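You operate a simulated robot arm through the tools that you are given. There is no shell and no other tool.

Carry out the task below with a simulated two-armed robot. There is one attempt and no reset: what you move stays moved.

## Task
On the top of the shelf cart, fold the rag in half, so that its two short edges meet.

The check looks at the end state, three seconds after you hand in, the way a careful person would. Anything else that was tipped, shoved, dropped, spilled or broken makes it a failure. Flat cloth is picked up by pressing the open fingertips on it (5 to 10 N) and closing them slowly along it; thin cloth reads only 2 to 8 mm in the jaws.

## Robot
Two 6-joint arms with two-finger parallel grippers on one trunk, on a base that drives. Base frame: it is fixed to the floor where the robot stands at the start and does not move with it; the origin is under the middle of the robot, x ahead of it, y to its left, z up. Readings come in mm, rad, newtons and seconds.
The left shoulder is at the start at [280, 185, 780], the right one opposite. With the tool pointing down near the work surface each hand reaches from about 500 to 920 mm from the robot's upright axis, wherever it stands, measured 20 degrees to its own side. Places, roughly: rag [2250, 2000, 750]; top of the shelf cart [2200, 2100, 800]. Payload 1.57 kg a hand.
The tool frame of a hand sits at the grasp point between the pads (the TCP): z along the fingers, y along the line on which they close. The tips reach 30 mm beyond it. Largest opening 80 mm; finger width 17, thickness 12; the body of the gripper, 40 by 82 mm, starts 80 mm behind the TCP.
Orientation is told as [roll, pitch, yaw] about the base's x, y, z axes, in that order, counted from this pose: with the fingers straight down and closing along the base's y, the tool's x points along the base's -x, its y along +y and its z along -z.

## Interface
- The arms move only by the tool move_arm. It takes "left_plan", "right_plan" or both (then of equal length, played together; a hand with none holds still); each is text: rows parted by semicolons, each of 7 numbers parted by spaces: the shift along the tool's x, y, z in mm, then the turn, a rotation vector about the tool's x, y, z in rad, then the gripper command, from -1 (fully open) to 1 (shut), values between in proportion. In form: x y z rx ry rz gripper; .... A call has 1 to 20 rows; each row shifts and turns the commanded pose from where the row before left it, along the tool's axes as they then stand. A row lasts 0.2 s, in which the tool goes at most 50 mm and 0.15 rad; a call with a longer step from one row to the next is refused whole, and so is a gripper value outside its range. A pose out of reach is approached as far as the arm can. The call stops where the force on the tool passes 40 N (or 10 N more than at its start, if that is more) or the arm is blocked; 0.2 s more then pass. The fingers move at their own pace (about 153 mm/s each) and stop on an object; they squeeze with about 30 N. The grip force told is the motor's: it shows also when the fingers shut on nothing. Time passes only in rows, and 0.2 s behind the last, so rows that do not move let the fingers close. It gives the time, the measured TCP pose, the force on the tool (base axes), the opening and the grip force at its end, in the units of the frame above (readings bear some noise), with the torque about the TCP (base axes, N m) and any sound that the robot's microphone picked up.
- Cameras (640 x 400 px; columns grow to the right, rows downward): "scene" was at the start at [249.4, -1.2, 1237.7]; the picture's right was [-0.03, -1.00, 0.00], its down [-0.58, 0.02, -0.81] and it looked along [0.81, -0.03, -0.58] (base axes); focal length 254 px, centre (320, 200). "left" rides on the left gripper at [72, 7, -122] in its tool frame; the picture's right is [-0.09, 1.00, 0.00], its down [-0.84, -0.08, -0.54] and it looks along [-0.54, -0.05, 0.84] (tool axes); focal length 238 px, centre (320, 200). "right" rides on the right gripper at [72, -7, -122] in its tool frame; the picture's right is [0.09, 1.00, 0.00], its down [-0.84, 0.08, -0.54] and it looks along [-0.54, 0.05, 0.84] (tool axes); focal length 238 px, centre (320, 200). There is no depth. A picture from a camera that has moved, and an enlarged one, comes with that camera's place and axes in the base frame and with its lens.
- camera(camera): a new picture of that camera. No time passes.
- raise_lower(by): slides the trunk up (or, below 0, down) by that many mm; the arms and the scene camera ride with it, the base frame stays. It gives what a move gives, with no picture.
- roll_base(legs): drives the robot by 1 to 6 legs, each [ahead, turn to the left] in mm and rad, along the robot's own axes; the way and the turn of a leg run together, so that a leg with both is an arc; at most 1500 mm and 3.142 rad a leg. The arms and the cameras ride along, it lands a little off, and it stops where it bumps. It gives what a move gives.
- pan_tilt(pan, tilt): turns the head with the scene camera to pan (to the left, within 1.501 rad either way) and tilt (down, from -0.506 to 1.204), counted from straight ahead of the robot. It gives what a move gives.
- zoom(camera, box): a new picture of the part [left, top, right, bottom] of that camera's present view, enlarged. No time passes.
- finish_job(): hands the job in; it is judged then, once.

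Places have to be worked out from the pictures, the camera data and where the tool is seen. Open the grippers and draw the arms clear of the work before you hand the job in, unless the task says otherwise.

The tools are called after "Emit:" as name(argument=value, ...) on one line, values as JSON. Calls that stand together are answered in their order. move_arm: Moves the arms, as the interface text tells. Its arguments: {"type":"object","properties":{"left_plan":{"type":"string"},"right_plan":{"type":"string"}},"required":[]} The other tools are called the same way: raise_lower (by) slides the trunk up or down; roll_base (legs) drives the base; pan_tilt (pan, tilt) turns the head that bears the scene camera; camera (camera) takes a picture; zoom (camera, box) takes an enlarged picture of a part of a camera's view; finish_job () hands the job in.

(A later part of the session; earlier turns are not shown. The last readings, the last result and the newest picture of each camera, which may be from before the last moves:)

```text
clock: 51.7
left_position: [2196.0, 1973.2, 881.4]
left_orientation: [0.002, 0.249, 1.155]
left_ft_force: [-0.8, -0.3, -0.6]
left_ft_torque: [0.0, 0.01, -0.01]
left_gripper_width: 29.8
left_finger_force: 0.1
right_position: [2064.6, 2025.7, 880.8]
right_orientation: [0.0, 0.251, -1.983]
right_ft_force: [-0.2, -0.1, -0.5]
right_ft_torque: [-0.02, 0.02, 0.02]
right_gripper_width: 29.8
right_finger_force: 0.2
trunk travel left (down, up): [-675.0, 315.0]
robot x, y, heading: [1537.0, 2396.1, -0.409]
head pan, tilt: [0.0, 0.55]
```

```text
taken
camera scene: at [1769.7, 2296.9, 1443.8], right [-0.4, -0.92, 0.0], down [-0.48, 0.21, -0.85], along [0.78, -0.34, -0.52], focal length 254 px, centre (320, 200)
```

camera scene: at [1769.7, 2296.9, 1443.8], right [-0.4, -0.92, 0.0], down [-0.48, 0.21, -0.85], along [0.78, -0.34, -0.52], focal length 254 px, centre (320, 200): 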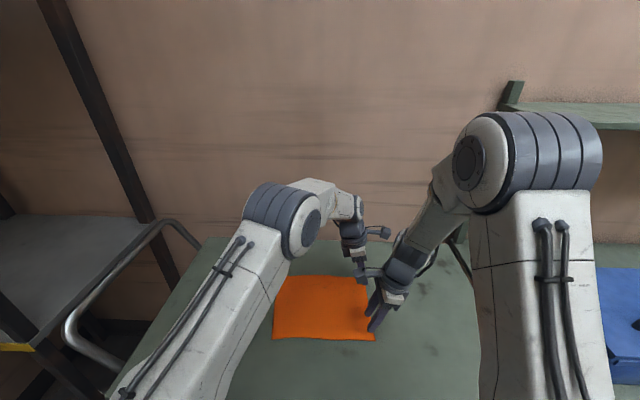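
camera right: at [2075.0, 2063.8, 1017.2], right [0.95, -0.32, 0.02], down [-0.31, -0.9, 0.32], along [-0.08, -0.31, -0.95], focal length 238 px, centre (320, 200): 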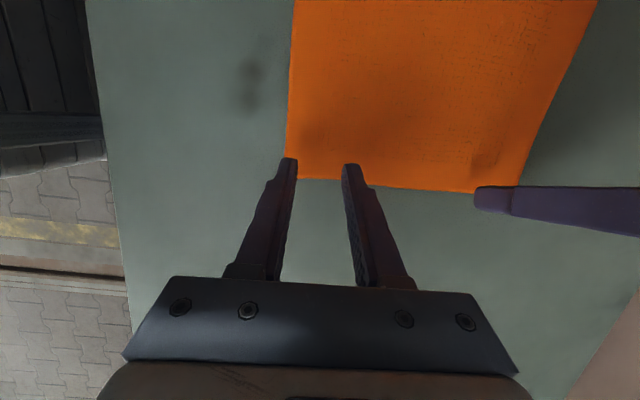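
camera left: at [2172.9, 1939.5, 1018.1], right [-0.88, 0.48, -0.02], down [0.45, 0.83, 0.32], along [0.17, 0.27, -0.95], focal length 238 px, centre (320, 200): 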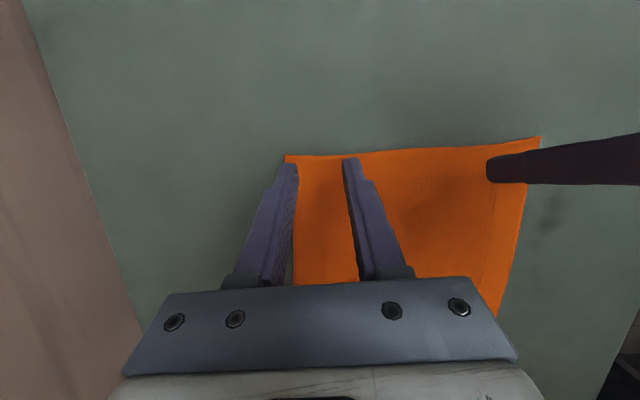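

The corners agree with earlier estimates. I shift the right hand 4 mm and the left 2 mm further in from the long edges and lower both 24 mm, to about 5 mm above the expected contact height.

Emit:
move_arm(left_plan="0 2 0 0 0 0 0.25; -1.5 0 5.8 0 0 0 0.25; -1.5 0 5.8 0 0 0 0.25; -1.5 0 5.8 0 0 0 0.25; -1.5 0 5.8 0 0 0 0.25; 0 0 0 0 0 0 0.25", right_plan="0 4 0 0 0 0 0.25; -1.5 0 5.8 0 0 0 0.25; -1.5 0 5.8 0 0 0 0.25; -1.5 0 5.8 0 0 0 0.25; -1.5 0 5.8 0 0 0 0.25; 0 0 0 0 0 0 0.25")

Emit:
zoom(camera="left", box=[240, 120, 400, 220])

Emit:
zoom(camera="right", box=[240, 120, 400, 220])

```text
clock: 53.1
left_position: [2194.7, 1974.1, 858.8]
left_orientation: [0.0, 0.251, 1.158]
left_ft_force: [0.6, -0.3, -0.2]
left_ft_torque: [-0.03, 0.01, 0.04]
left_gripper_width: 30.0
left_finger_force: 0.0
right_position: [2070.5, 2025.7, 858.0]
right_orientation: [0.0, 0.25, -1.984]
right_ft_force: [0.2, -0.2, -1.0]
right_ft_torque: [0.0, 0.03, 0.01]
right_gripper_width: 29.9
right_finger_force: 0.1
trunk travel left (down, up): [-675.0, 315.0]
robot x, y, heading: [1536.4, 2396.2, -0.411]
head pan, tilt: [0.0, 0.55]
```

```text
4.00 times, centred on (320, 170) of left
camera zoom: at [2171.8, 1941.0, 994.5], right [-0.88, 0.48, -0.02], down [0.45, 0.83, 0.32], along [0.17, 0.27, -0.95], focal length 953 px, centre (320, 320)
```

zoom: 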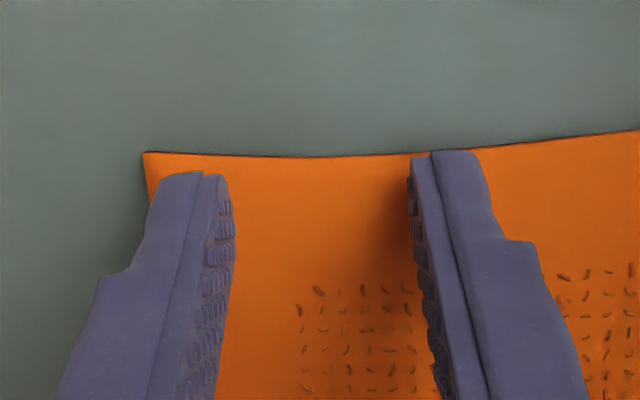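

```text
4.00 times, centred on (320, 170) of right
camera zoom: at [2080.6, 2062.2, 993.3], right [0.95, -0.32, 0.02], down [-0.31, -0.9, 0.32], along [-0.08, -0.31, -0.95], focal length 953 px, centre (320, 320)
```

zoom: 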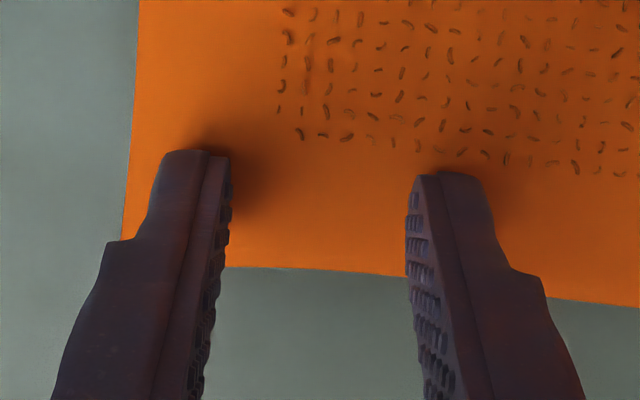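

Both pairs of tips are over the cloth corners as intended. I lower both 5 mm in 1 mm steps and read the forces.

Emit:
move_arm(left_plan="-0.25 0 0.97 0 0 0 0.25; -0.25 0 0.97 0 0 0 0.25; -0.25 0 0.97 0 0 0 0.25; -0.25 0 0.97 0 0 0 0.25; -0.25 0 0.97 0 0 0 0.25", right_plan="-0.25 0 0.97 0 0 0 0.25; -0.25 0 0.97 0 0 0 0.25; -0.25 0 0.97 0 0 0 0.25; -0.25 0 0.97 0 0 0 0.25; -0.25 0 0.97 0 0 0 0.25")

```text
clock: 54.3
left_position: [2194.0, 1973.1, 854.8]
left_orientation: [-0.001, 0.251, 1.157]
left_ft_force: [1.5, 1.2, 3.9]
left_ft_torque: [0.02, -0.04, 0.04]
left_gripper_width: 29.7
left_finger_force: 0.2
right_position: [2071.4, 2025.2, 852.6]
right_orientation: [0.002, 0.25, -1.983]
right_ft_force: [-3.7, -1.7, 15.7]
right_ft_torque: [-0.08, 0.14, 0.01]
right_gripper_width: 30.1
right_finger_force: 0.1
trunk travel left (down, up): [-675.0, 315.0]
robot x, y, heading: [1538.7, 2394.3, -0.41]
head pan, tilt: [0.0, 0.55]
```

Left reads 3.9 N and right 15.7 N of press. I lift the right hand about 1.2 mm and lower the left about 0.8 mm to bring both to 5–10 N.

Emit:
move_arm(left_plan="-0.1 0 0.4 0 0 0 0.25; -0.1 0 0.4 0 0 0 0.25; 0 0 0 0 0 0 0.25", right_plan="0.15 0 -0.6 0 0 0 0.25; 0.15 0 -0.6 0 0 0 0.25; 0 0 0 0 0 0 0.25")

```text
clock: 55.1
left_position: [2194.9, 1974.5, 854.7]
left_orientation: [-0.001, 0.251, 1.157]
left_ft_force: [-1.1, -0.2, 11.9]
left_ft_torque: [-0.04, 0.02, 0.01]
left_gripper_width: 29.7
left_finger_force: 0.0
right_position: [2071.4, 2025.2, 853.6]
right_orientation: [0.001, 0.25, -1.982]
right_ft_force: [2.5, -1.4, 9.3]
right_ft_torque: [-0.03, -0.04, 0.02]
right_gripper_width: 29.8
right_finger_force: 0.1
trunk travel left (down, up): [-675.0, 315.0]
robot x, y, heading: [1540.8, 2393.9, -0.413]
head pan, tilt: [0.0, 0.55]
```

Left 11.9 N and right 9.3 N. I ease the left up 0.4 mm and close both grippers slowly over 16 rows.

Emit:
move_arm(left_plan="0.1 0 -0.4 0 0 0 0.25; 0 0 0 0 0 0 0.30; 0 0 0 0 0 0 0.35; 0 0 0 0 0 0 0.40; 0 0 0 0 0 0 0.45; 0 0 0 0 0 0 0.50; 0 0 0 0 0 0 0.55; 0 0 0 0 0 0 0.60; 0 0 0 0 0 0 0.65; 0 0 0 0 0 0 0.70; 0 0 0 0 0 0 0.75; 0 0 0 0 0 0 0.80; 0 0 0 0 0 0 0.85; 0 0 0 0 0 0 0.90; 0 0 0 0 0 0 0.95; 0 0 0 0 0 0 1; 0 0 0 0 0 0 1; 0 0 0 0 0 0 1", right_plan="0 0 0 0 0 0 0.25; 0 0 0 0 0 0 0.30; 0 0 0 0 0 0 0.35; 0 0 0 0 0 0 0.40; 0 0 0 0 0 0 0.45; 0 0 0 0 0 0 0.50; 0 0 0 0 0 0 0.55; 0 0 0 0 0 0 0.60; 0 0 0 0 0 0 0.65; 0 0 0 0 0 0 0.70; 0 0 0 0 0 0 0.75; 0 0 0 0 0 0 0.80; 0 0 0 0 0 0 0.85; 0 0 0 0 0 0 0.90; 0 0 0 0 0 0 0.95; 0 0 0 0 0 0 1; 0 0 0 0 0 0 1; 0 0 0 0 0 0 1")

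Emit:
camera(camera="left")

Emit:
camera(camera="right")

```text
clock: 58.9
left_position: [2194.8, 1975.8, 852.1]
left_orientation: [0.001, 0.249, 1.155]
left_ft_force: [-0.9, 0.3, 13.7]
left_ft_torque: [0.02, 0.05, 0.01]
left_gripper_width: 0.0
left_finger_force: 20.7
right_position: [2070.4, 2025.0, 854.1]
right_orientation: [-0.001, 0.25, -1.983]
right_ft_force: [-0.5, 0.1, 7.4]
right_ft_torque: [-0.03, 0.0, 0.02]
right_gripper_width: 0.0
right_finger_force: 21.1
trunk travel left (down, up): [-675.0, 315.0]
robot x, y, heading: [1535.4, 2398.5, -0.41]
head pan, tilt: [0.0, 0.55]
```

```text
taken
camera left: at [2172.3, 1940.8, 990.0], right [-0.88, 0.48, -0.02], down [0.45, 0.83, 0.32], along [0.17, 0.27, -0.95], focal length 238 px, centre (320, 200)
```

left: 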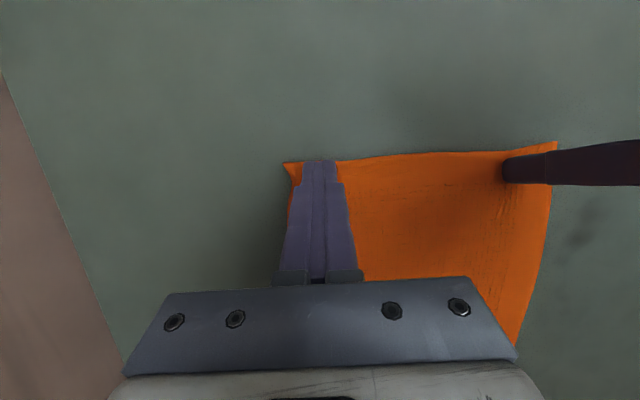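

```text
taken
camera right: at [2080.2, 2063.6, 990.2], right [0.95, -0.32, 0.02], down [-0.31, -0.9, 0.32], along [-0.08, -0.31, -0.95], focal length 238 px, centre (320, 200)
```

right: 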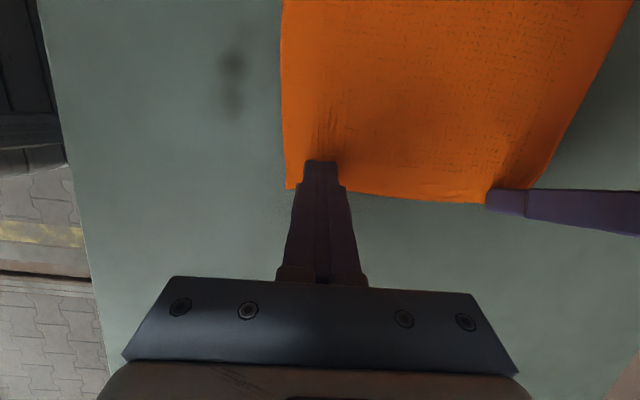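

Both grippers read 0.0 mm, so they shut on nothing, although the cloth near the left tips has been drawn together. I zoom in to see.

Emit:
zoom(camera="left", box=[240, 120, 400, 220])

Emit:
zoom(camera="right", box=[240, 120, 400, 220])

```text
4.00 times, centred on (320, 170) of left
camera zoom: at [2172.3, 1940.8, 990.0], right [-0.88, 0.48, -0.02], down [0.45, 0.83, 0.32], along [0.17, 0.27, -0.95], focal length 953 px, centre (320, 320)
```

zoom: 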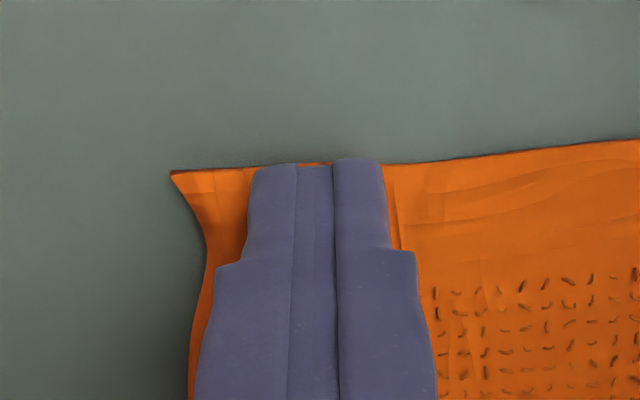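

```text
4.00 times, centred on (320, 170) of right
camera zoom: at [2080.2, 2063.6, 990.2], right [0.95, -0.32, 0.02], down [-0.31, -0.9, 0.32], along [-0.08, -0.31, -0.95], focal length 953 px, centre (320, 320)
```

zoom: 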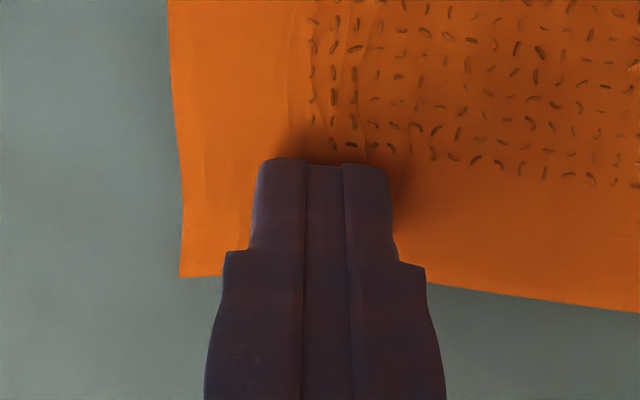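

The left tips did gather some cloth. I lift both hands 15 mm to see whether anything comes along.

Emit:
move_arm(left_plan="1.2 0 -4.8 0 0 0 1; 1.2 0 -4.8 0 0 0 1; 1.2 0 -4.8 0 0 0 1; 0 0 0 0 0 0 1", right_plan="1.2 0 -4.8 0 0 0 1; 1.2 0 -4.8 0 0 0 1; 1.2 0 -4.8 0 0 0 1; 0 0 0 0 0 0 1")

Emit:
zoom(camera="left", box=[240, 120, 400, 220])

Emit:
zoom(camera="right", box=[240, 120, 400, 220])

```text
clock: 59.9
left_position: [2194.4, 1975.0, 867.3]
left_orientation: [0.0, 0.25, 1.158]
left_ft_force: [-0.2, -0.3, -0.2]
left_ft_torque: [-0.03, 0.01, -0.02]
left_gripper_width: 0.1
left_finger_force: 21.0
right_position: [2071.6, 2026.2, 867.3]
right_orientation: [0.001, 0.249, -1.982]
right_ft_force: [-1.0, 0.3, 0.5]
right_ft_torque: [0.0, 0.0, -0.01]
right_gripper_width: 0.0
right_finger_force: 20.8
trunk travel left (down, up): [-675.0, 315.0]
robot x, y, heading: [1536.8, 2394.6, -0.41]
head pan, tilt: [0.0, 0.55]
```

```text
4.00 times, centred on (320, 170) of left
camera zoom: at [2173.3, 1940.7, 1003.8], right [-0.88, 0.48, -0.02], down [0.45, 0.83, 0.32], along [0.17, 0.27, -0.95], focal length 953 px, centre (320, 320)
```

zoom: 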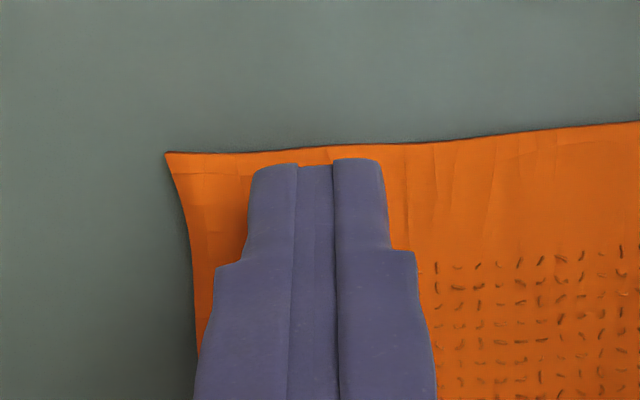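

```text
4.00 times, centred on (320, 170) of right
camera zoom: at [2080.4, 2063.5, 1004.2], right [0.95, -0.32, 0.02], down [-0.31, -0.9, 0.32], along [-0.08, -0.31, -0.95], focal length 953 px, centre (320, 320)
```

zoom: 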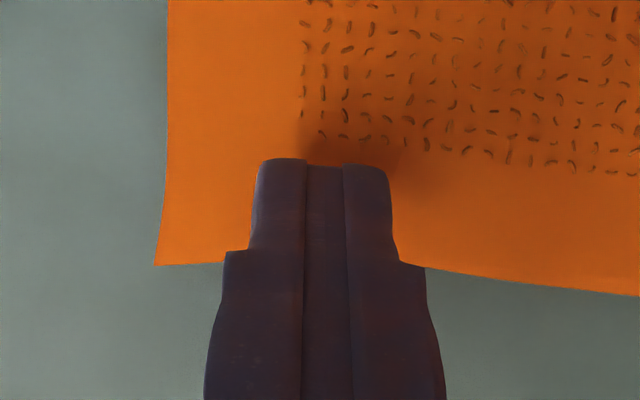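

Nothing was gripped: with only 30 mm of opening, both hands gathering along the same edge and the tips leaning, the cloth slipped under the tips. I change the grasp: fingers vertical, closing across the short edge with a wider opening, one hand at a time. First I raise both hands, move the left one aside and turn both upright.

Emit:
move_arm(left_plan="8.2 0 -32.3 0 0 0 0.25; 8.2 0 -32.3 0 0 0 0.25; 8.2 0 -32.3 0 0 0 0.25; -38.8 0 -9.9 0 0 0 0.25; -38.8 0 -9.9 0 0 0 0.25; -38.8 0 -9.9 0 0 0 0.25; -38.8 0 -9.9 0 0 0 0.25; -38.8 0 -9.9 0 0 0 0.25; 0 0 0 0 -0.125 0 0.25; 0 0 0 0 -0.125 0 0.25", right_plan="8.2 0 -32.3 0 0 0 0.25; 8.2 0 -32.3 0 0 0 0.25; 8.2 0 -32.3 0 0 0 0.25; 0 0 0 0 0 0 0.25; 0 0 0 0 0 0 0.25; 0 0 0 0 0 0 0.25; 0 0 0 0 0 0 0.25; 0 0 0 0 0 0 0.25; 0 0 0 0 -0.125 0 0.25; 0 0 0 0 -0.125 0 0.25")

Emit:
move_arm(left_plan="0 0 0 0 0 -0.15 -1; 0 0 0 0 0 -0.15 -1; 0 0 0 0 0 -0.15 -1; 0 0 0 0 0 -0.15 -1; 0 0 0 0 0 -0.15 -1; 0 0 0 0 0 -0.15 -1; 0 0 0 0 0 -0.15 -1; 0 0 0 0 0 -0.15 -1; 0 0 0 0 0 -0.15 -1; 0 0 0 0 0 -0.15 -1; 0 0 0 0 0 -0.071 -1", right_plan="0 0 0 0 0 -0.15 -0.15; 0 0 0 0 0 -0.15 -0.15; 0 0 0 0 0 -0.15 -0.15; 0 0 0 0 0 -0.15 -0.15; 0 0 0 0 0 -0.15 -0.15; 0 0 0 0 0 -0.15 -0.15; 0 0 0 0 0 -0.15 -0.15; 0 0 0 0 0 -0.15 -0.15; 0 0 0 0 0 -0.15 -0.15; 0 0 0 0 0 -0.15 -0.15; 0 0 0 0 0 -0.071 -0.15")

Emit:
camera(camera="scene")

Emit:
camera(camera="right")

Emit:
camera(camera="left")

```text
clock: 62.1
left_position: [2276.1, 2157.8, 968.9]
left_orientation: [0.001, -0.001, 1.159]
left_ft_force: [-0.1, 0.5, -0.1]
left_ft_torque: [0.03, -0.02, 0.0]
left_gripper_width: 30.1
left_finger_force: 0.0
right_position: [2071.7, 2026.3, 968.7]
right_orientation: [0.0, -0.004, -1.983]
right_ft_force: [0.2, -0.3, -0.3]
right_ft_torque: [0.01, -0.04, 0.0]
right_gripper_width: 30.2
right_finger_force: 0.0
trunk travel left (down, up): [-675.0, 315.0]
robot x, y, heading: [1536.5, 2396.0, -0.409]
head pan, tilt: [0.0, 0.55]
```

```text
clock: 64.5
left_position: [2315.5, 2258.0, 955.0]
left_orientation: [0.066, 0.009, 2.672]
left_ft_force: [0.5, 0.3, -0.5]
left_ft_torque: [-0.03, 0.01, -0.02]
left_gripper_width: 79.8
left_finger_force: 0.1
left hand out of reach, approached as far as the arm can: row 9, 10, 11
right_position: [2069.6, 2025.1, 968.2]
right_orientation: [-0.001, 0.0, -0.411]
right_ft_force: [0.1, 0.5, -0.3]
right_ft_torque: [-0.02, 0.01, 0.0]
right_gripper_width: 46.0
right_finger_force: 0.0
trunk travel left (down, up): [-675.0, 315.0]
robot x, y, heading: [1537.4, 2397.5, -0.409]
head pan, tilt: [0.0, 0.55]
```

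```text
taken
camera scene: at [1769.8, 2297.6, 1443.9], right [-0.4, -0.92, 0.0], down [-0.48, 0.21, -0.85], along [0.78, -0.34, -0.52], focal length 254 px, centre (320, 200)
```

scene: 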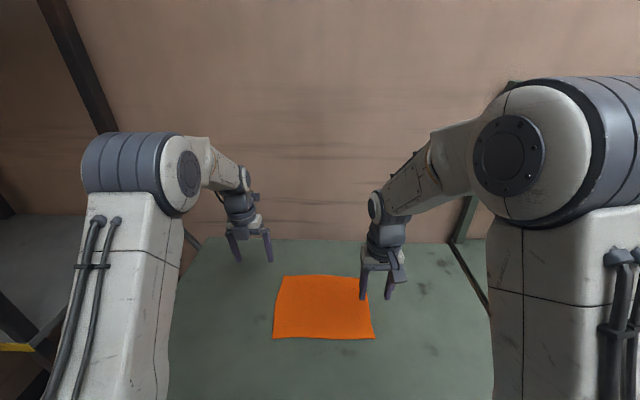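

```text
taken
camera right: at [2001.4, 2047.2, 1091.0], right [0.31, 0.95, 0.0], down [0.8, -0.26, 0.54], along [0.51, -0.17, -0.84], focal length 238 px, centre (320, 200)
```

right: 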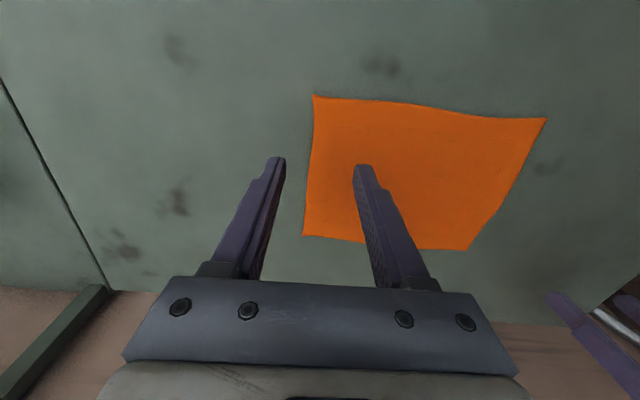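

```text
taken
camera left: at [2378.3, 2226.3, 1078.4], right [-0.53, -0.84, 0.06], down [-0.7, 0.48, 0.53], along [-0.48, 0.24, -0.85], focal length 238 px, centre (320, 200)
```

left: 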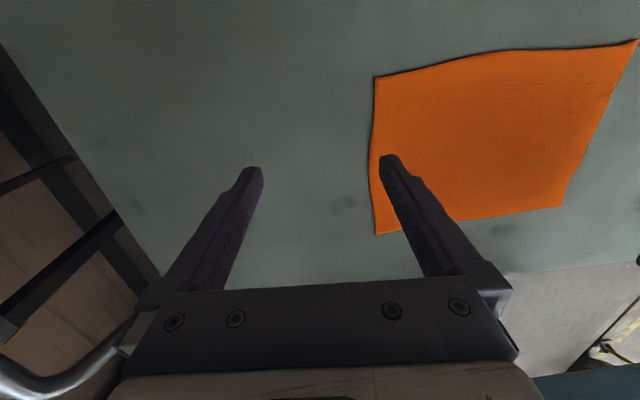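

The left wrist hit a limit at that yaw, so I turn it back the other way to its normal yaw. Meanwhile I place the right hand upright over the near-right corner, straddling about 33 mm inside the short edge with 46 mm opening, and lower it to just above the cloth.

Emit:
move_arm(left_plan="0 0 0 0 0 0.15 -1; 0 0 0 0 0 0.15 -1; 0 0 0 0 0 0.15 -1; 0 0 0 0 0 0.15 -1; 0 0 0 0 0 0.15 -1; 0 0 0 0 0 0.15 -1; 0 0 0 0 0 0.15 -1; 0 0 0 0 0 0.15 -1; 0 0 0 0 0 0.15 -1; 0 0 0 0 0 0.15 -1; 0 0 0 0 0 0.15 -1; 0 0 0 0 0 0.15 -1; 0 0 0 0 0 0.15 -1; 0 0 0 0 0 0.15 -1; 0 0 0 0 0 0.15 -1; 0 0 0 0 0 0.15 -1; 0 0 0 0 0 0.15 -1; 0 0 0 0 0 0.15 -1; 0 0 0 0 0 0.15 -1; 0 0 0 0 0 0.15 -1", right_plan="7.1 23.7 0 0 0 0 -0.15; 0 0 36 0 0 0 -0.15; 0 0 36 0 0 0 -0.15; 0 0 36 0 0 0 -0.15; 0 0 0 0 0 0 -0.15; 0 0 0 0 0 0 -0.15; 0 0 0 0 0 0 -0.15; 0 0 0 0 0 0 -0.15; 0 0 0 0 0 0 -0.15; 0 0 0 0 0 0 -0.15; 0 0 0 0 0 0 -0.15; 0 0 0 0 0 0 -0.15; 0 0 0 0 0 0 -0.15; 0 0 0 0 0 0 -0.15; 0 0 0 0 0 0 -0.15; 0 0 0 0 0 0 -0.15; 0 0 0 0 0 0 -0.15; 0 0 0 0 0 0 -0.15; 0 0 0 0 0 0 -0.15; 0 0 0 0 0 0 -0.15")

Emit:
camera(camera="right")

Emit:
zoom(camera="right", box=[240, 120, 400, 220])

```text
clock: 68.7
left_position: [2315.7, 2257.2, 955.2]
left_orientation: [-0.049, 0.002, -0.314]
left_ft_force: [0.4, -0.3, 0.9]
left_ft_torque: [0.01, -0.03, 0.02]
left_gripper_width: 79.8
left_finger_force: 0.0
right_position: [2073.3, 2051.8, 858.4]
right_orientation: [-0.001, 0.0, -0.412]
right_ft_force: [1.0, -0.3, -0.6]
right_ft_torque: [0.05, -0.06, -0.02]
right_gripper_width: 45.7
right_finger_force: 0.1
trunk travel left (down, up): [-675.0, 315.0]
robot x, y, heading: [1540.7, 2398.1, -0.41]
head pan, tilt: [0.0, 0.55]
```

```text
taken
camera right: at [2004.4, 2072.2, 980.5], right [0.31, 0.95, 0.0], down [0.8, -0.26, 0.54], along [0.51, -0.17, -0.84], focal length 238 px, centre (320, 200)
```

right: 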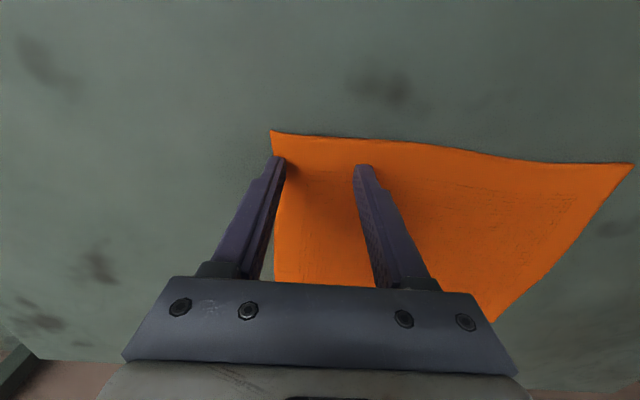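

```text
4.00 times, centred on (320, 170) of right
camera zoom: at [2004.4, 2072.2, 980.5], right [0.31, 0.95, 0.0], down [0.8, -0.26, 0.54], along [0.51, -0.17, -0.84], focal length 953 px, centre (320, 320)
```

zoom: 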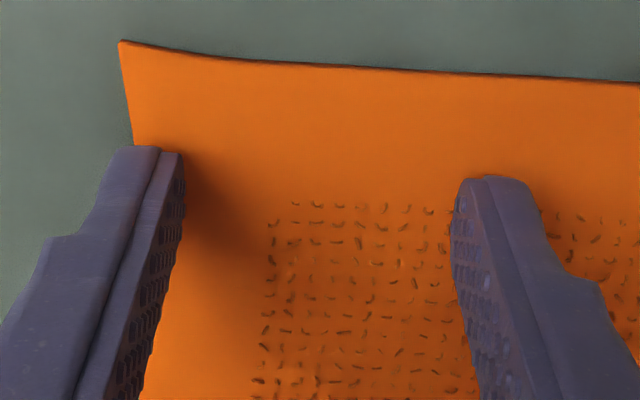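

The right hand straddles the short edge correctly with its outer finger on the hem. I lower it slowly 6 mm to make contact.

Emit:
move_arm(right_plan="0 0 1 0 0 0 -0.15; 0 0 1 0 0 0 -0.15; 0 0 1 0 0 0 -0.15; 0 0 1 0 0 0 -0.15; 0 0 1 0 0 0 -0.15; 0 0 1 0 0 0 -0.15")

```text
clock: 70.1
left_position: [2316.3, 2256.6, 955.7]
left_orientation: [-0.05, 0.001, -0.311]
left_ft_force: [0.8, 0.7, 0.0]
left_ft_torque: [-0.02, 0.0, -0.01]
left_gripper_width: 79.9
left_finger_force: 0.1
right_position: [2073.5, 2047.9, 853.8]
right_orientation: [-0.001, -0.001, -0.412]
right_ft_force: [1.1, 0.9, 0.5]
right_ft_torque: [0.0, 0.02, 0.01]
right_gripper_width: 46.1
right_finger_force: 0.0
trunk travel left (down, up): [-675.0, 315.0]
robot x, y, heading: [1538.7, 2392.1, -0.407]
head pan, tilt: [0.0, 0.55]
```

Emit:
move_arm(right_plan="0 0 1 0 0 0 -0.15; 0 0 1 0 0 0 -0.15; 0 0 0 0 0 0 -0.15")

```text
clock: 70.9
left_position: [2315.9, 2256.4, 955.1]
left_orientation: [-0.048, 0.003, -0.312]
left_ft_force: [-0.8, 0.0, 0.8]
left_ft_torque: [0.0, 0.02, -0.04]
left_gripper_width: 80.1
left_finger_force: 0.1
right_position: [2073.1, 2049.5, 852.9]
right_orientation: [-0.001, 0.0, -0.412]
right_ft_force: [-0.2, -0.4, 7.7]
right_ft_torque: [0.08, 0.0, -0.03]
right_gripper_width: 46.0
right_finger_force: 0.1
trunk travel left (down, up): [-675.0, 315.0]
robot x, y, heading: [1539.5, 2393.0, -0.405]
head pan, tilt: [0.0, 0.55]
```

Contact at 7.7 N. I close the right gripper slowly halfway and look at whether the cloth buckles up between the tips.

Emit:
move_arm(right_plan="0 0 0.2 0 0 0 -0.1; 0 0 0 0 0 0 -0.05; 0 0 0 0 0 0 0; 0 0 0 0 0 0 0.05; 0 0 0 0 0 0 0.1; 0 0 0 0 0 0 0.15; 0 0 0 0 0 0 0.2; 0 0 0 0 0 0 0.25; 0 0 0 0 0 0 0.3; 0 0 0 0 0 0 0.35; 0 0 0 0 0 0 0.4; 0 0 0 0 0 0 0.45; 0 0 0 0 0 0 0.5")

Emit:
zoom(camera="right", box=[240, 120, 400, 220])

```text
clock: 73.7
left_position: [2317.4, 2257.5, 955.5]
left_orientation: [-0.049, 0.003, -0.312]
left_ft_force: [-0.7, 0.0, 0.4]
left_ft_torque: [-0.03, 0.0, -0.01]
left_gripper_width: 80.0
left_finger_force: 0.1
right_position: [2073.1, 2049.0, 854.2]
right_orientation: [0.0, 0.001, -0.411]
right_ft_force: [-0.1, -0.6, 8.4]
right_ft_torque: [-0.01, -0.03, 0.01]
right_gripper_width: 18.4
right_finger_force: 0.0
trunk travel left (down, up): [-675.0, 315.0]
robot x, y, heading: [1537.0, 2393.6, -0.406]
head pan, tilt: [0.0, 0.55]
```

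```text
4.00 times, centred on (320, 170) of right
camera zoom: at [2004.8, 2070.5, 975.6], right [0.31, 0.95, 0.0], down [0.8, -0.26, 0.54], along [0.51, -0.17, -0.84], focal length 953 px, centre (320, 320)
```

zoom: 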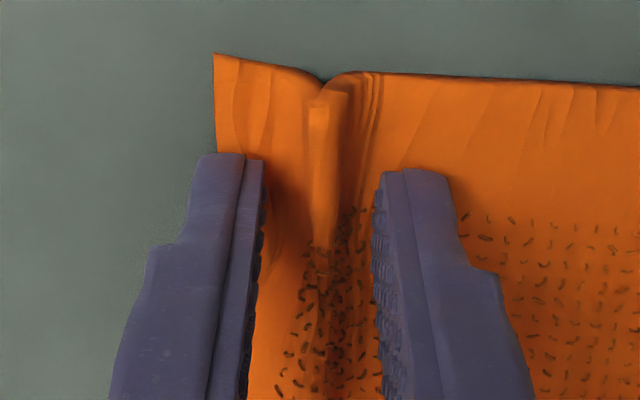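

A ridge has buckled up between the fingers. I continue closing slowly to pinch it.

Emit:
move_arm(right_plan="0 0 0 0 0 0 0.55; 0 0 0 0 0 0 0.6; 0 0 0 0 0 0 0.65; 0 0 0 0 0 0 0.7; 0 0 0 0 0 0 0.75; 0 0 0 0 0 0 0.8; 0 0 0 0 0 0 0.85; 0 0 0 0 0 0 0.9; 0 0 0 0 0 0 0.95; 0 0 0 0 0 0 1; 0 0 0 0 0 0 1; 0 0 0 0 0 0 1")

Emit:
zoom(camera="right", box=[240, 120, 400, 220])

Emit:
camera(camera="right")

```text
clock: 76.3
left_position: [2316.4, 2258.1, 956.3]
left_orientation: [-0.049, 0.003, -0.312]
left_ft_force: [0.1, 0.1, 0.1]
left_ft_torque: [0.0, -0.04, 0.03]
left_gripper_width: 79.9
left_finger_force: 0.1
right_position: [2074.1, 2048.9, 853.1]
right_orientation: [0.0, 0.0, -0.411]
right_ft_force: [-0.2, 0.3, 8.8]
right_ft_torque: [0.03, -0.01, 0.01]
right_gripper_width: 4.1
right_finger_force: 25.1
trunk travel left (down, up): [-675.0, 315.0]
robot x, y, heading: [1536.2, 2395.8, -0.411]
head pan, tilt: [0.0, 0.55]
```

```text
4.00 times, centred on (320, 170) of right
camera zoom: at [2004.9, 2070.6, 975.7], right [0.31, 0.95, 0.0], down [0.8, -0.26, 0.54], along [0.51, -0.17, -0.84], focal length 953 px, centre (320, 320)
```

zoom: 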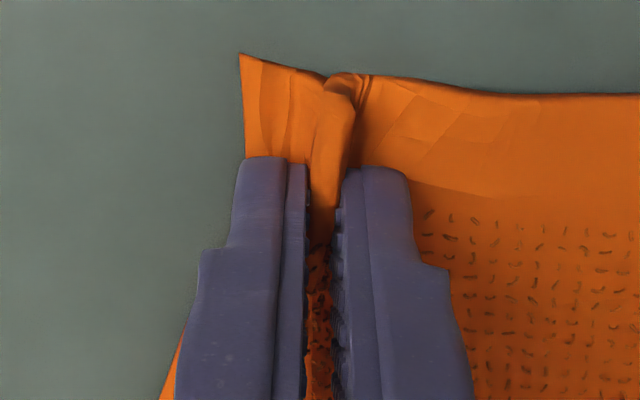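

```text
taken
camera right: at [2004.9, 2070.6, 975.7], right [0.31, 0.95, 0.0], down [0.8, -0.26, 0.54], along [0.51, -0.17, -0.84], focal length 238 px, centre (320, 200)
```

right: 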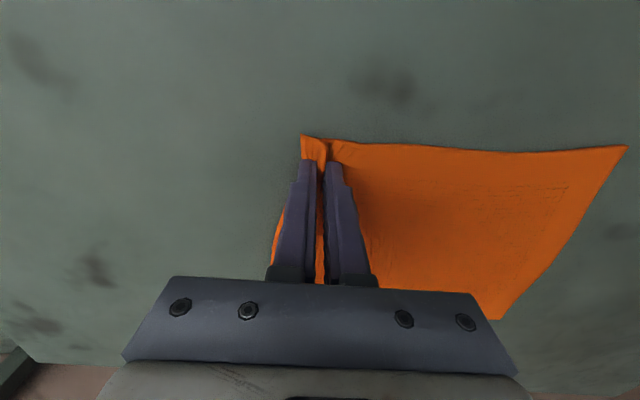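

The right hand holds the cloth: 4.1 mm in the jaws at 25 N. I lift it 10 mm and lean its wrist 0.35 rad to the right around the fingertips, to make room for the left hand.

Emit:
move_arm(right_plan="0 0 -5 0 0 0 1; 0 0 -5 0 0 0 1; 0 -3.4 0 -0.117 0 0 1; 0 -3.4 0 -0.117 0 0 1; 0 -3.4 0 -0.116 0 0 1; 0 0 0 0 0 0 1")

Emit:
pan_tilt(pan=-0.1, tilt=0.8)

Emit:
camera(camera="scene")

Emit:
camera(camera="left")

```text
clock: 77.7
left_position: [2315.5, 2255.6, 954.9]
left_orientation: [-0.049, 0.002, -0.313]
left_ft_force: [-0.5, 0.1, -0.4]
left_ft_torque: [0.02, 0.03, 0.01]
left_gripper_width: 80.0
left_finger_force: 0.2
right_position: [2069.1, 2041.0, 861.1]
right_orientation: [0.351, 0.001, -0.41]
right_ft_force: [0.5, 0.0, -0.1]
right_ft_torque: [-0.07, 0.03, 0.03]
right_gripper_width: 4.2
right_finger_force: 25.1
trunk travel left (down, up): [-675.0, 315.0]
robot x, y, heading: [1537.9, 2392.5, -0.415]
head pan, tilt: [0.0, 0.55]
```

```text
clock: 78.5
left_position: [2316.8, 2255.9, 955.6]
left_orientation: [-0.048, 0.0, -0.313]
left_ft_force: [-0.1, 0.1, 0.4]
left_ft_torque: [0.02, -0.02, 0.01]
left_gripper_width: 80.1
left_finger_force: 0.0
right_position: [2069.9, 2040.9, 861.1]
right_orientation: [0.349, -0.002, -0.411]
right_ft_force: [-0.1, 0.4, -0.6]
right_ft_torque: [-0.1, -0.01, -0.03]
right_gripper_width: 4.3
right_finger_force: 24.9
trunk travel left (down, up): [-675.0, 315.0]
robot x, y, heading: [1538.7, 2395.1, -0.413]
head pan, tilt: [-0.099, 0.799]
```

```text
taken
camera scene: at [1757.6, 2293.5, 1422.5], right [-0.49, -0.87, 0.0], down [-0.63, 0.35, -0.7], along [0.61, -0.34, -0.72], focal length 254 px, centre (320, 200)
```

scene: 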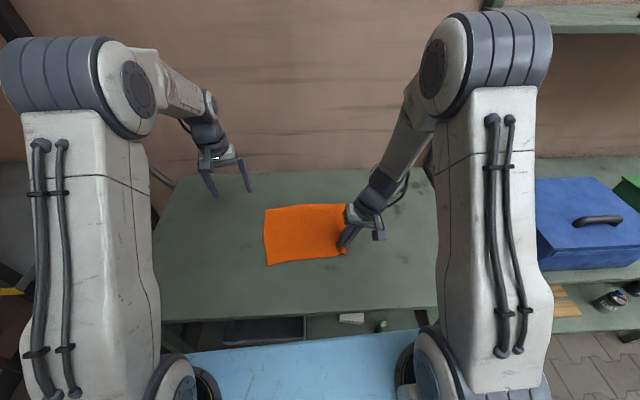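

```text
taken
camera left: at [2251.6, 2290.2, 1077.2], right [0.39, 0.92, -0.05], down [0.78, -0.31, 0.54], along [0.48, -0.25, -0.84], focal length 238 px, centre (320, 200)
```

left: 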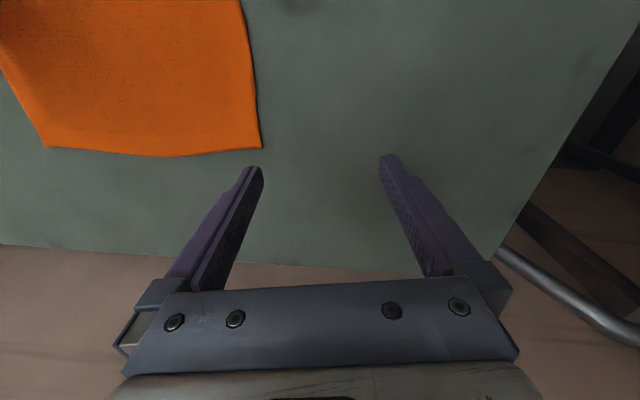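

The right hand holds the near corner and leans away, leaving space. I straighten the left hand and move it right, to hover about 60 mm left of its grasp spot at the far corner, then look.

Emit:
move_arm(left_plan="0 0 0 -0.048 0 0 -1; 0 0 0 0 0 0.098 -1; -2.4 -38 0 0 0 0 -0.15; -2.4 -38 0 0 0 0 -0.15; -2.4 -38 0 0 0 0 -0.15; -2.4 -38 0 0 0 0 -0.15; -2.4 -38 0 0 0 0 -0.15; -2.4 -38 0 0 0 0 -0.15; 0 0 0 0 0 0 -0.15")

Emit:
camera(camera="scene")

Emit:
camera(camera="left")

```text
clock: 80.5
left_position: [2234.1, 2040.8, 953.7]
left_orientation: [-0.001, 0.002, -0.409]
left_ft_force: [0.1, -0.2, -0.2]
left_ft_torque: [0.0, 0.01, 0.01]
left_gripper_width: 46.0
left_finger_force: 0.0
right_position: [2071.3, 2039.9, 861.5]
right_orientation: [0.349, 0.0, -0.411]
right_ft_force: [-0.3, -0.2, 0.1]
right_ft_torque: [-0.08, 0.07, -0.01]
right_gripper_width: 4.2
right_finger_force: 24.8
trunk travel left (down, up): [-675.0, 315.0]
robot x, y, heading: [1538.3, 2393.8, -0.411]
head pan, tilt: [-0.099, 0.799]
```

```text
taken
camera scene: at [1757.6, 2293.4, 1422.5], right [-0.49, -0.87, 0.0], down [-0.63, 0.35, -0.7], along [0.61, -0.34, -0.72], focal length 254 px, centre (320, 200)
```

scene: 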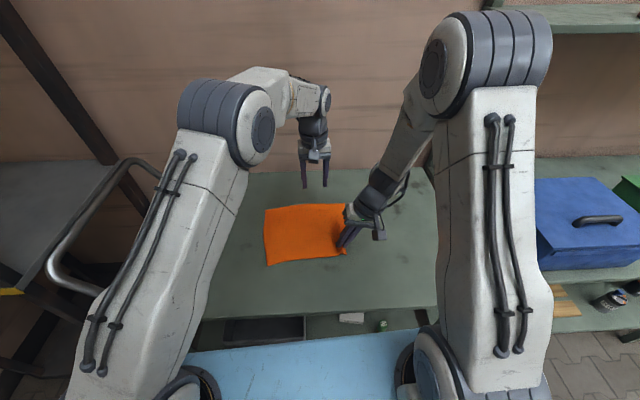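

```text
taken
camera left: at [2170.4, 2075.5, 1075.4], right [0.48, 0.88, 0.0], down [0.74, -0.41, 0.54], along [0.47, -0.26, -0.84], focal length 238 px, centre (320, 200)
```

left: 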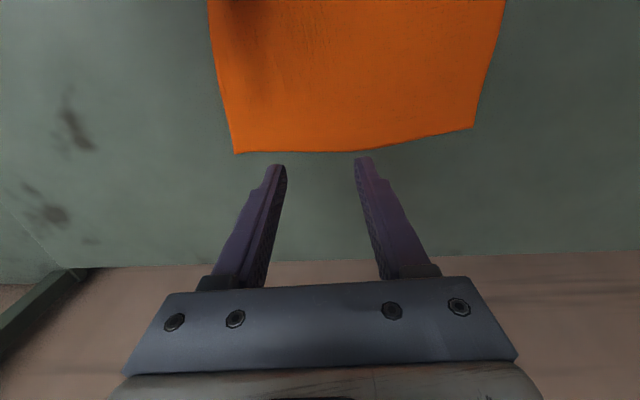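

From the left camera the far-right corner is now at about (2213, 1942), with the edge turned a little by the near pinch. I move the left hand over its grasp point at (2213, 1980), still high, and check clearance to the right hand.

Emit:
move_arm(left_plan="-2.2 -32 0 0 0 0 -0.15; -2.2 -31.8 0 0 0 0 -0.15; 0 0 35 0 0 0 -0.15; 0 0 0 0 0 0 -0.15")

Emit:
camera(camera="scene")

Emit:
camera(camera="left")

Emit:
camera(camera="right")

```text
clock: 81.5
left_position: [2215.8, 1980.6, 919.9]
left_orientation: [0.0, 0.0, -0.409]
left_ft_force: [0.3, 0.3, 0.0]
left_ft_torque: [0.0, 0.01, -0.01]
left_gripper_width: 45.8
left_finger_force: 0.0
right_position: [2070.4, 2041.4, 862.3]
right_orientation: [0.35, 0.0, -0.412]
right_ft_force: [-0.6, -0.6, 0.0]
right_ft_torque: [-0.11, 0.01, -0.01]
right_gripper_width: 4.3
right_finger_force: 24.6
trunk travel left (down, up): [-675.0, 315.0]
robot x, y, heading: [1536.0, 2397.0, -0.409]
head pan, tilt: [-0.099, 0.799]
```

```text
taken
camera scene: at [1757.6, 2293.4, 1422.5], right [-0.49, -0.87, 0.0], down [-0.63, 0.35, -0.7], along [0.61, -0.34, -0.72], focal length 254 px, centre (320, 200)
```

scene: 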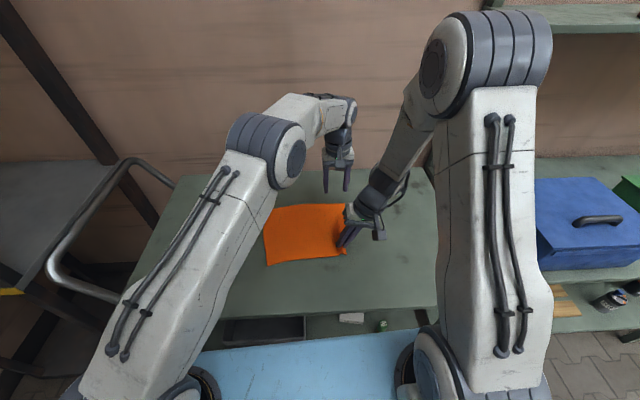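

```text
taken
camera left: at [2151.6, 2015.9, 1043.1], right [0.48, 0.88, 0.0], down [0.74, -0.41, 0.54], along [0.47, -0.26, -0.84], focal length 238 px, centre (320, 200)
```

left: 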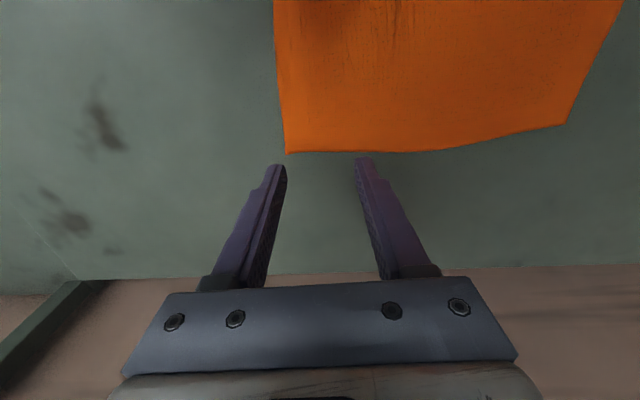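

```text
taken
camera right: at [1984.8, 2024.0, 974.2], right [0.29, 0.89, 0.34], down [0.72, -0.44, 0.54], along [0.63, 0.09, -0.77], focal length 238 px, centre (320, 200)
```

right: 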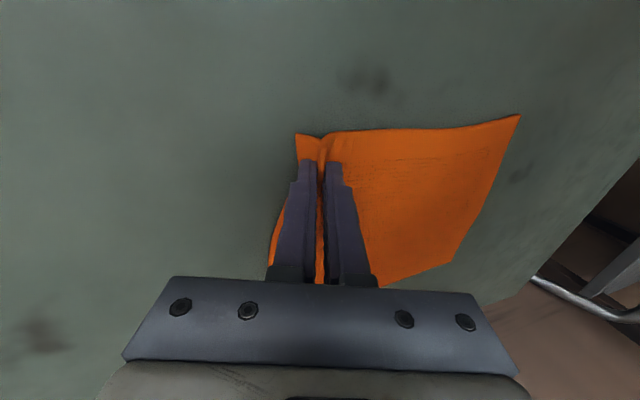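

Clearance to the right hand is good and the corner reading repeats at (2213, 1943). I shift 3 mm toward me and lower the left hand to about 5 mm above the cloth.

Emit:
move_arm(left_plan="3 0 20 0 0 0 -0.15; 0 0 20 0 0 0 -0.15; 0 0 14 0 0 0 -0.15; 0 0 7 0 0 0 -0.15; 0 0 0 0 0 0 -0.15")

Emit:
zoom(camera="left", box=[240, 100, 400, 200])

Emit:
camera(camera="scene")

```text
clock: 82.7
left_position: [2211.7, 1981.4, 858.5]
left_orientation: [-0.002, 0.003, -0.41]
left_ft_force: [0.5, 0.1, -0.7]
left_ft_torque: [-0.01, -0.04, -0.01]
left_gripper_width: 46.1
left_finger_force: 0.1
right_position: [2071.3, 2040.1, 861.5]
right_orientation: [0.348, 0.0, -0.412]
right_ft_force: [-0.6, 0.0, 0.3]
right_ft_torque: [-0.07, 0.03, 0.02]
right_gripper_width: 4.4
right_finger_force: 24.6
trunk travel left (down, up): [-675.0, 315.0]
robot x, y, heading: [1539.7, 2396.7, -0.412]
head pan, tilt: [-0.099, 0.799]
```

```text
4.00 times, centred on (320, 150) of left
camera zoom: at [2148.7, 2016.0, 982.5], right [0.48, 0.88, 0.0], down [0.74, -0.4, 0.54], along [0.47, -0.26, -0.84], focal length 953 px, centre (320, 400)
```

zoom: 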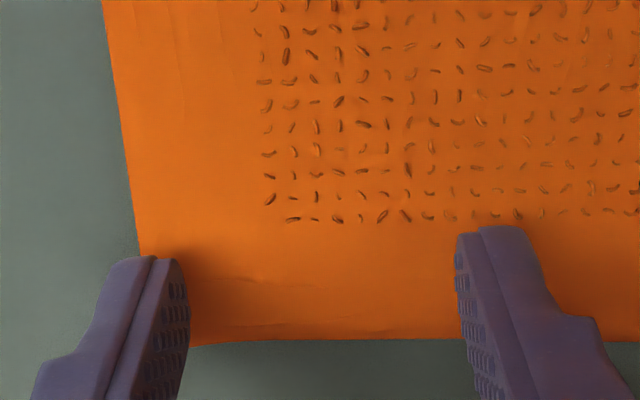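

```text
taken
camera scene: at [1757.6, 2293.5, 1422.5], right [-0.49, -0.87, 0.0], down [-0.63, 0.35, -0.7], along [0.61, -0.34, -0.72], focal length 254 px, centre (320, 200)
```

scene: 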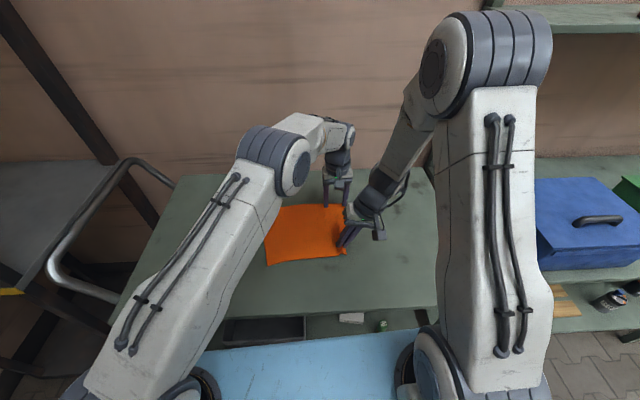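

The left outer finger is right on the hem near the far corner. I lower it 6 mm in small steps to make contact.

Emit:
move_arm(left_plan="0 0 1 0 0 0 -0.15; 0 0 1 0 0 0 -0.15; 0 0 1 0 0 0 -0.15; 0 0 1 0 0 0 -0.15; 0 0 1 0 0 0 -0.15; 0 0 0.5 0 0 0 -0.15; 0 0 0 0 0 0 -0.15")

```text
clock: 84.3
left_position: [2212.3, 1983.3, 855.0]
left_orientation: [-0.002, 0.002, -0.409]
left_ft_force: [0.4, -0.7, 2.6]
left_ft_torque: [0.03, -0.02, 0.07]
left_gripper_width: 45.8
left_finger_force: 0.0
right_position: [2069.5, 2039.8, 861.8]
right_orientation: [0.35, 0.0, -0.413]
right_ft_force: [-0.3, -0.3, 0.4]
right_ft_torque: [-0.1, 0.03, -0.03]
right_gripper_width: 4.0
right_finger_force: 25.0
trunk travel left (down, up): [-675.0, 315.0]
robot x, y, heading: [1537.4, 2394.3, -0.41]
head pan, tilt: [-0.099, 0.799]
```

Contact is beginning at 2.6 N; I press 0.7 mm further.

Emit:
move_arm(left_plan="0 0 0.7 0 0 0 -0.15; 0 0 0 0 0 0 -0.15")

```text
clock: 84.9
left_position: [2211.4, 1982.0, 853.4]
left_orientation: [-0.001, 0.0, -0.412]
left_ft_force: [0.1, -1.0, 5.2]
left_ft_torque: [0.02, -0.03, -0.02]
left_gripper_width: 45.6
left_finger_force: 0.2
right_position: [2069.7, 2039.7, 862.0]
right_orientation: [0.349, 0.0, -0.411]
right_ft_force: [0.4, 0.2, -0.3]
right_ft_torque: [-0.06, 0.03, -0.02]
right_gripper_width: 4.3
right_finger_force: 25.2
trunk travel left (down, up): [-675.0, 315.0]
robot x, y, heading: [1541.1, 2396.7, -0.41]
head pan, tilt: [-0.099, 0.799]
```

Now 5.2 N; I add 0.7 mm and close the left gripper slowly to halfway, then look for the ridge.

Emit:
move_arm(left_plan="0 0 0.7 0 0 0 -0.15; 0 0 0 0 0 0 -0.1; 0 0 0 0 0 0 -0.05; 0 0 0 0 0 0 0; 0 0 0 0 0 0 0.05; 0 0 0 0 0 0 0.1; 0 0 0 0 0 0 0.15; 0 0 0 0 0 0 0.2; 0 0 0 0 0 0 0.25; 0 0 0 0 0 0 0.3; 0 0 0 0 0 0 0.35; 0 0 0 0 0 0 0.4; 0 0 0 0 0 0 0.45; 0 0 0 0 0 0 0.5")

Emit:
zoom(camera="left", box=[240, 100, 400, 200])

```text
clock: 87.9
left_position: [2211.9, 1982.1, 852.5]
left_orientation: [-0.001, 0.001, -0.411]
left_ft_force: [-0.3, 0.0, 8.6]
left_ft_torque: [0.03, -0.01, 0.0]
left_gripper_width: 18.1
left_finger_force: 0.0
right_position: [2070.2, 2040.4, 861.2]
right_orientation: [0.349, 0.001, -0.411]
right_ft_force: [0.3, 0.2, 0.9]
right_ft_torque: [-0.07, 0.03, -0.01]
right_gripper_width: 3.9
right_finger_force: 25.0
trunk travel left (down, up): [-675.0, 315.0]
robot x, y, heading: [1538.2, 2393.9, -0.414]
head pan, tilt: [-0.099, 0.799]
```

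```text
4.00 times, centred on (320, 150) of left
camera zoom: at [2148.4, 2016.8, 975.8], right [0.48, 0.88, 0.0], down [0.74, -0.4, 0.54], along [0.47, -0.26, -0.84], focal length 953 px, centre (320, 400)
```

zoom: 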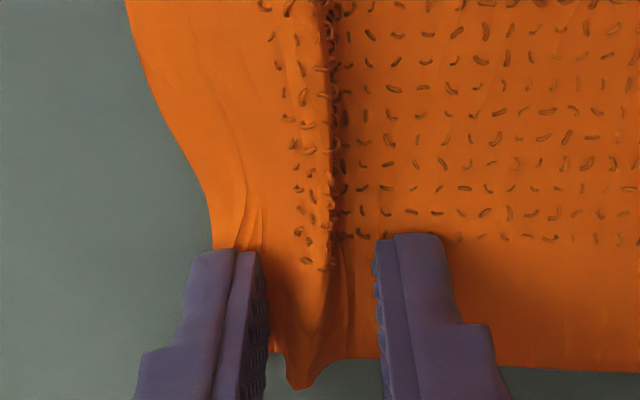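

A clean ridge has formed here too and runs along toward the near pinch. I finish closing the left gripper slowly.

Emit:
move_arm(left_plan="0 0 0 0 0 0 0.55; 0 0 0 0 0 0 0.6; 0 0 0 0 0 0 0.65; 0 0 0 0 0 0 0.7; 0 0 0 0 0 0 0.75; 0 0 0 0 0 0 0.8; 0 0 0 0 0 0 0.85; 0 0 0 0 0 0 0.9; 0 0 0 0 0 0 0.95; 0 0 0 0 0 0 1; 0 0 0 0 0 0 1; 0 0 0 0 0 0 1")

Emit:
zoom(camera="left", box=[240, 100, 400, 200])

Emit:
camera(camera="scene")

Emit:
camera(camera="right")

```text
clock: 90.5
left_position: [2211.5, 1982.0, 853.8]
left_orientation: [0.0, 0.0, -0.411]
left_ft_force: [0.7, -0.2, 9.5]
left_ft_torque: [0.08, -0.02, -0.02]
left_gripper_width: 4.5
left_finger_force: 25.0
right_position: [2069.7, 2039.7, 861.7]
right_orientation: [0.349, 0.0, -0.412]
right_ft_force: [0.0, 0.4, 0.7]
right_ft_torque: [-0.09, 0.06, -0.04]
right_gripper_width: 4.3
right_finger_force: 25.0
trunk travel left (down, up): [-675.0, 315.0]
robot x, y, heading: [1541.1, 2395.6, -0.41]
head pan, tilt: [-0.099, 0.799]
```

```text
4.00 times, centred on (320, 150) of left
camera zoom: at [2148.5, 2017.0, 975.8], right [0.48, 0.88, 0.0], down [0.74, -0.4, 0.54], along [0.47, -0.26, -0.84], focal length 953 px, centre (320, 400)
```

zoom: 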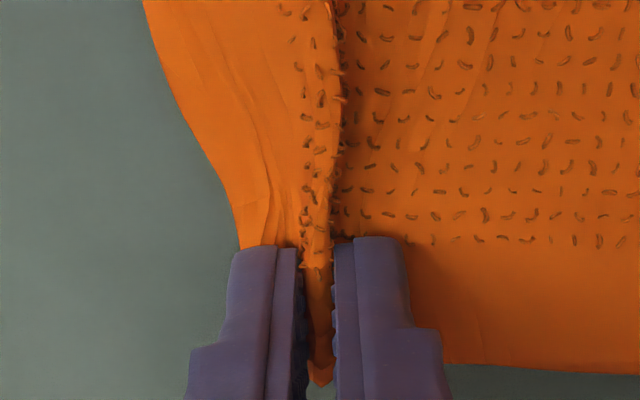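

```text
taken
camera scene: at [1757.2, 2293.7, 1422.6], right [-0.49, -0.87, 0.0], down [-0.63, 0.35, -0.7], along [0.61, -0.34, -0.72], focal length 254 px, centre (320, 200)
```

scene: 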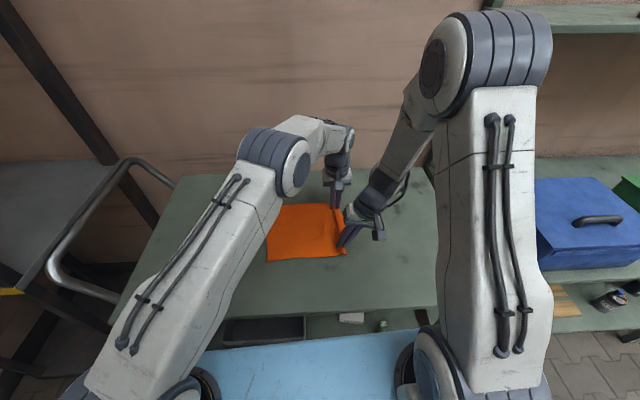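

```text
taken
camera right: at [1984.6, 2024.2, 974.5], right [0.29, 0.89, 0.34], down [0.72, -0.44, 0.54], along [0.63, 0.09, -0.77], focal length 238 px, centre (320, 200)
```

right: 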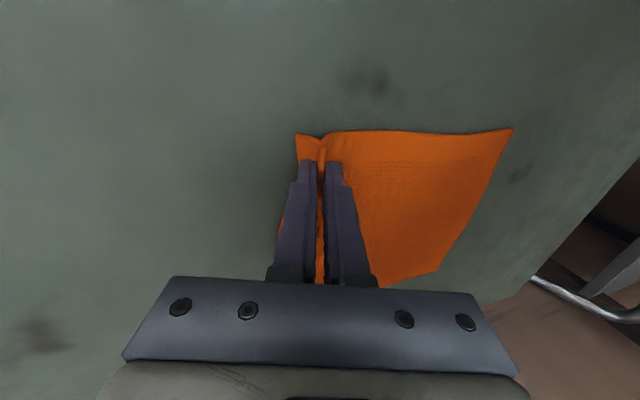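

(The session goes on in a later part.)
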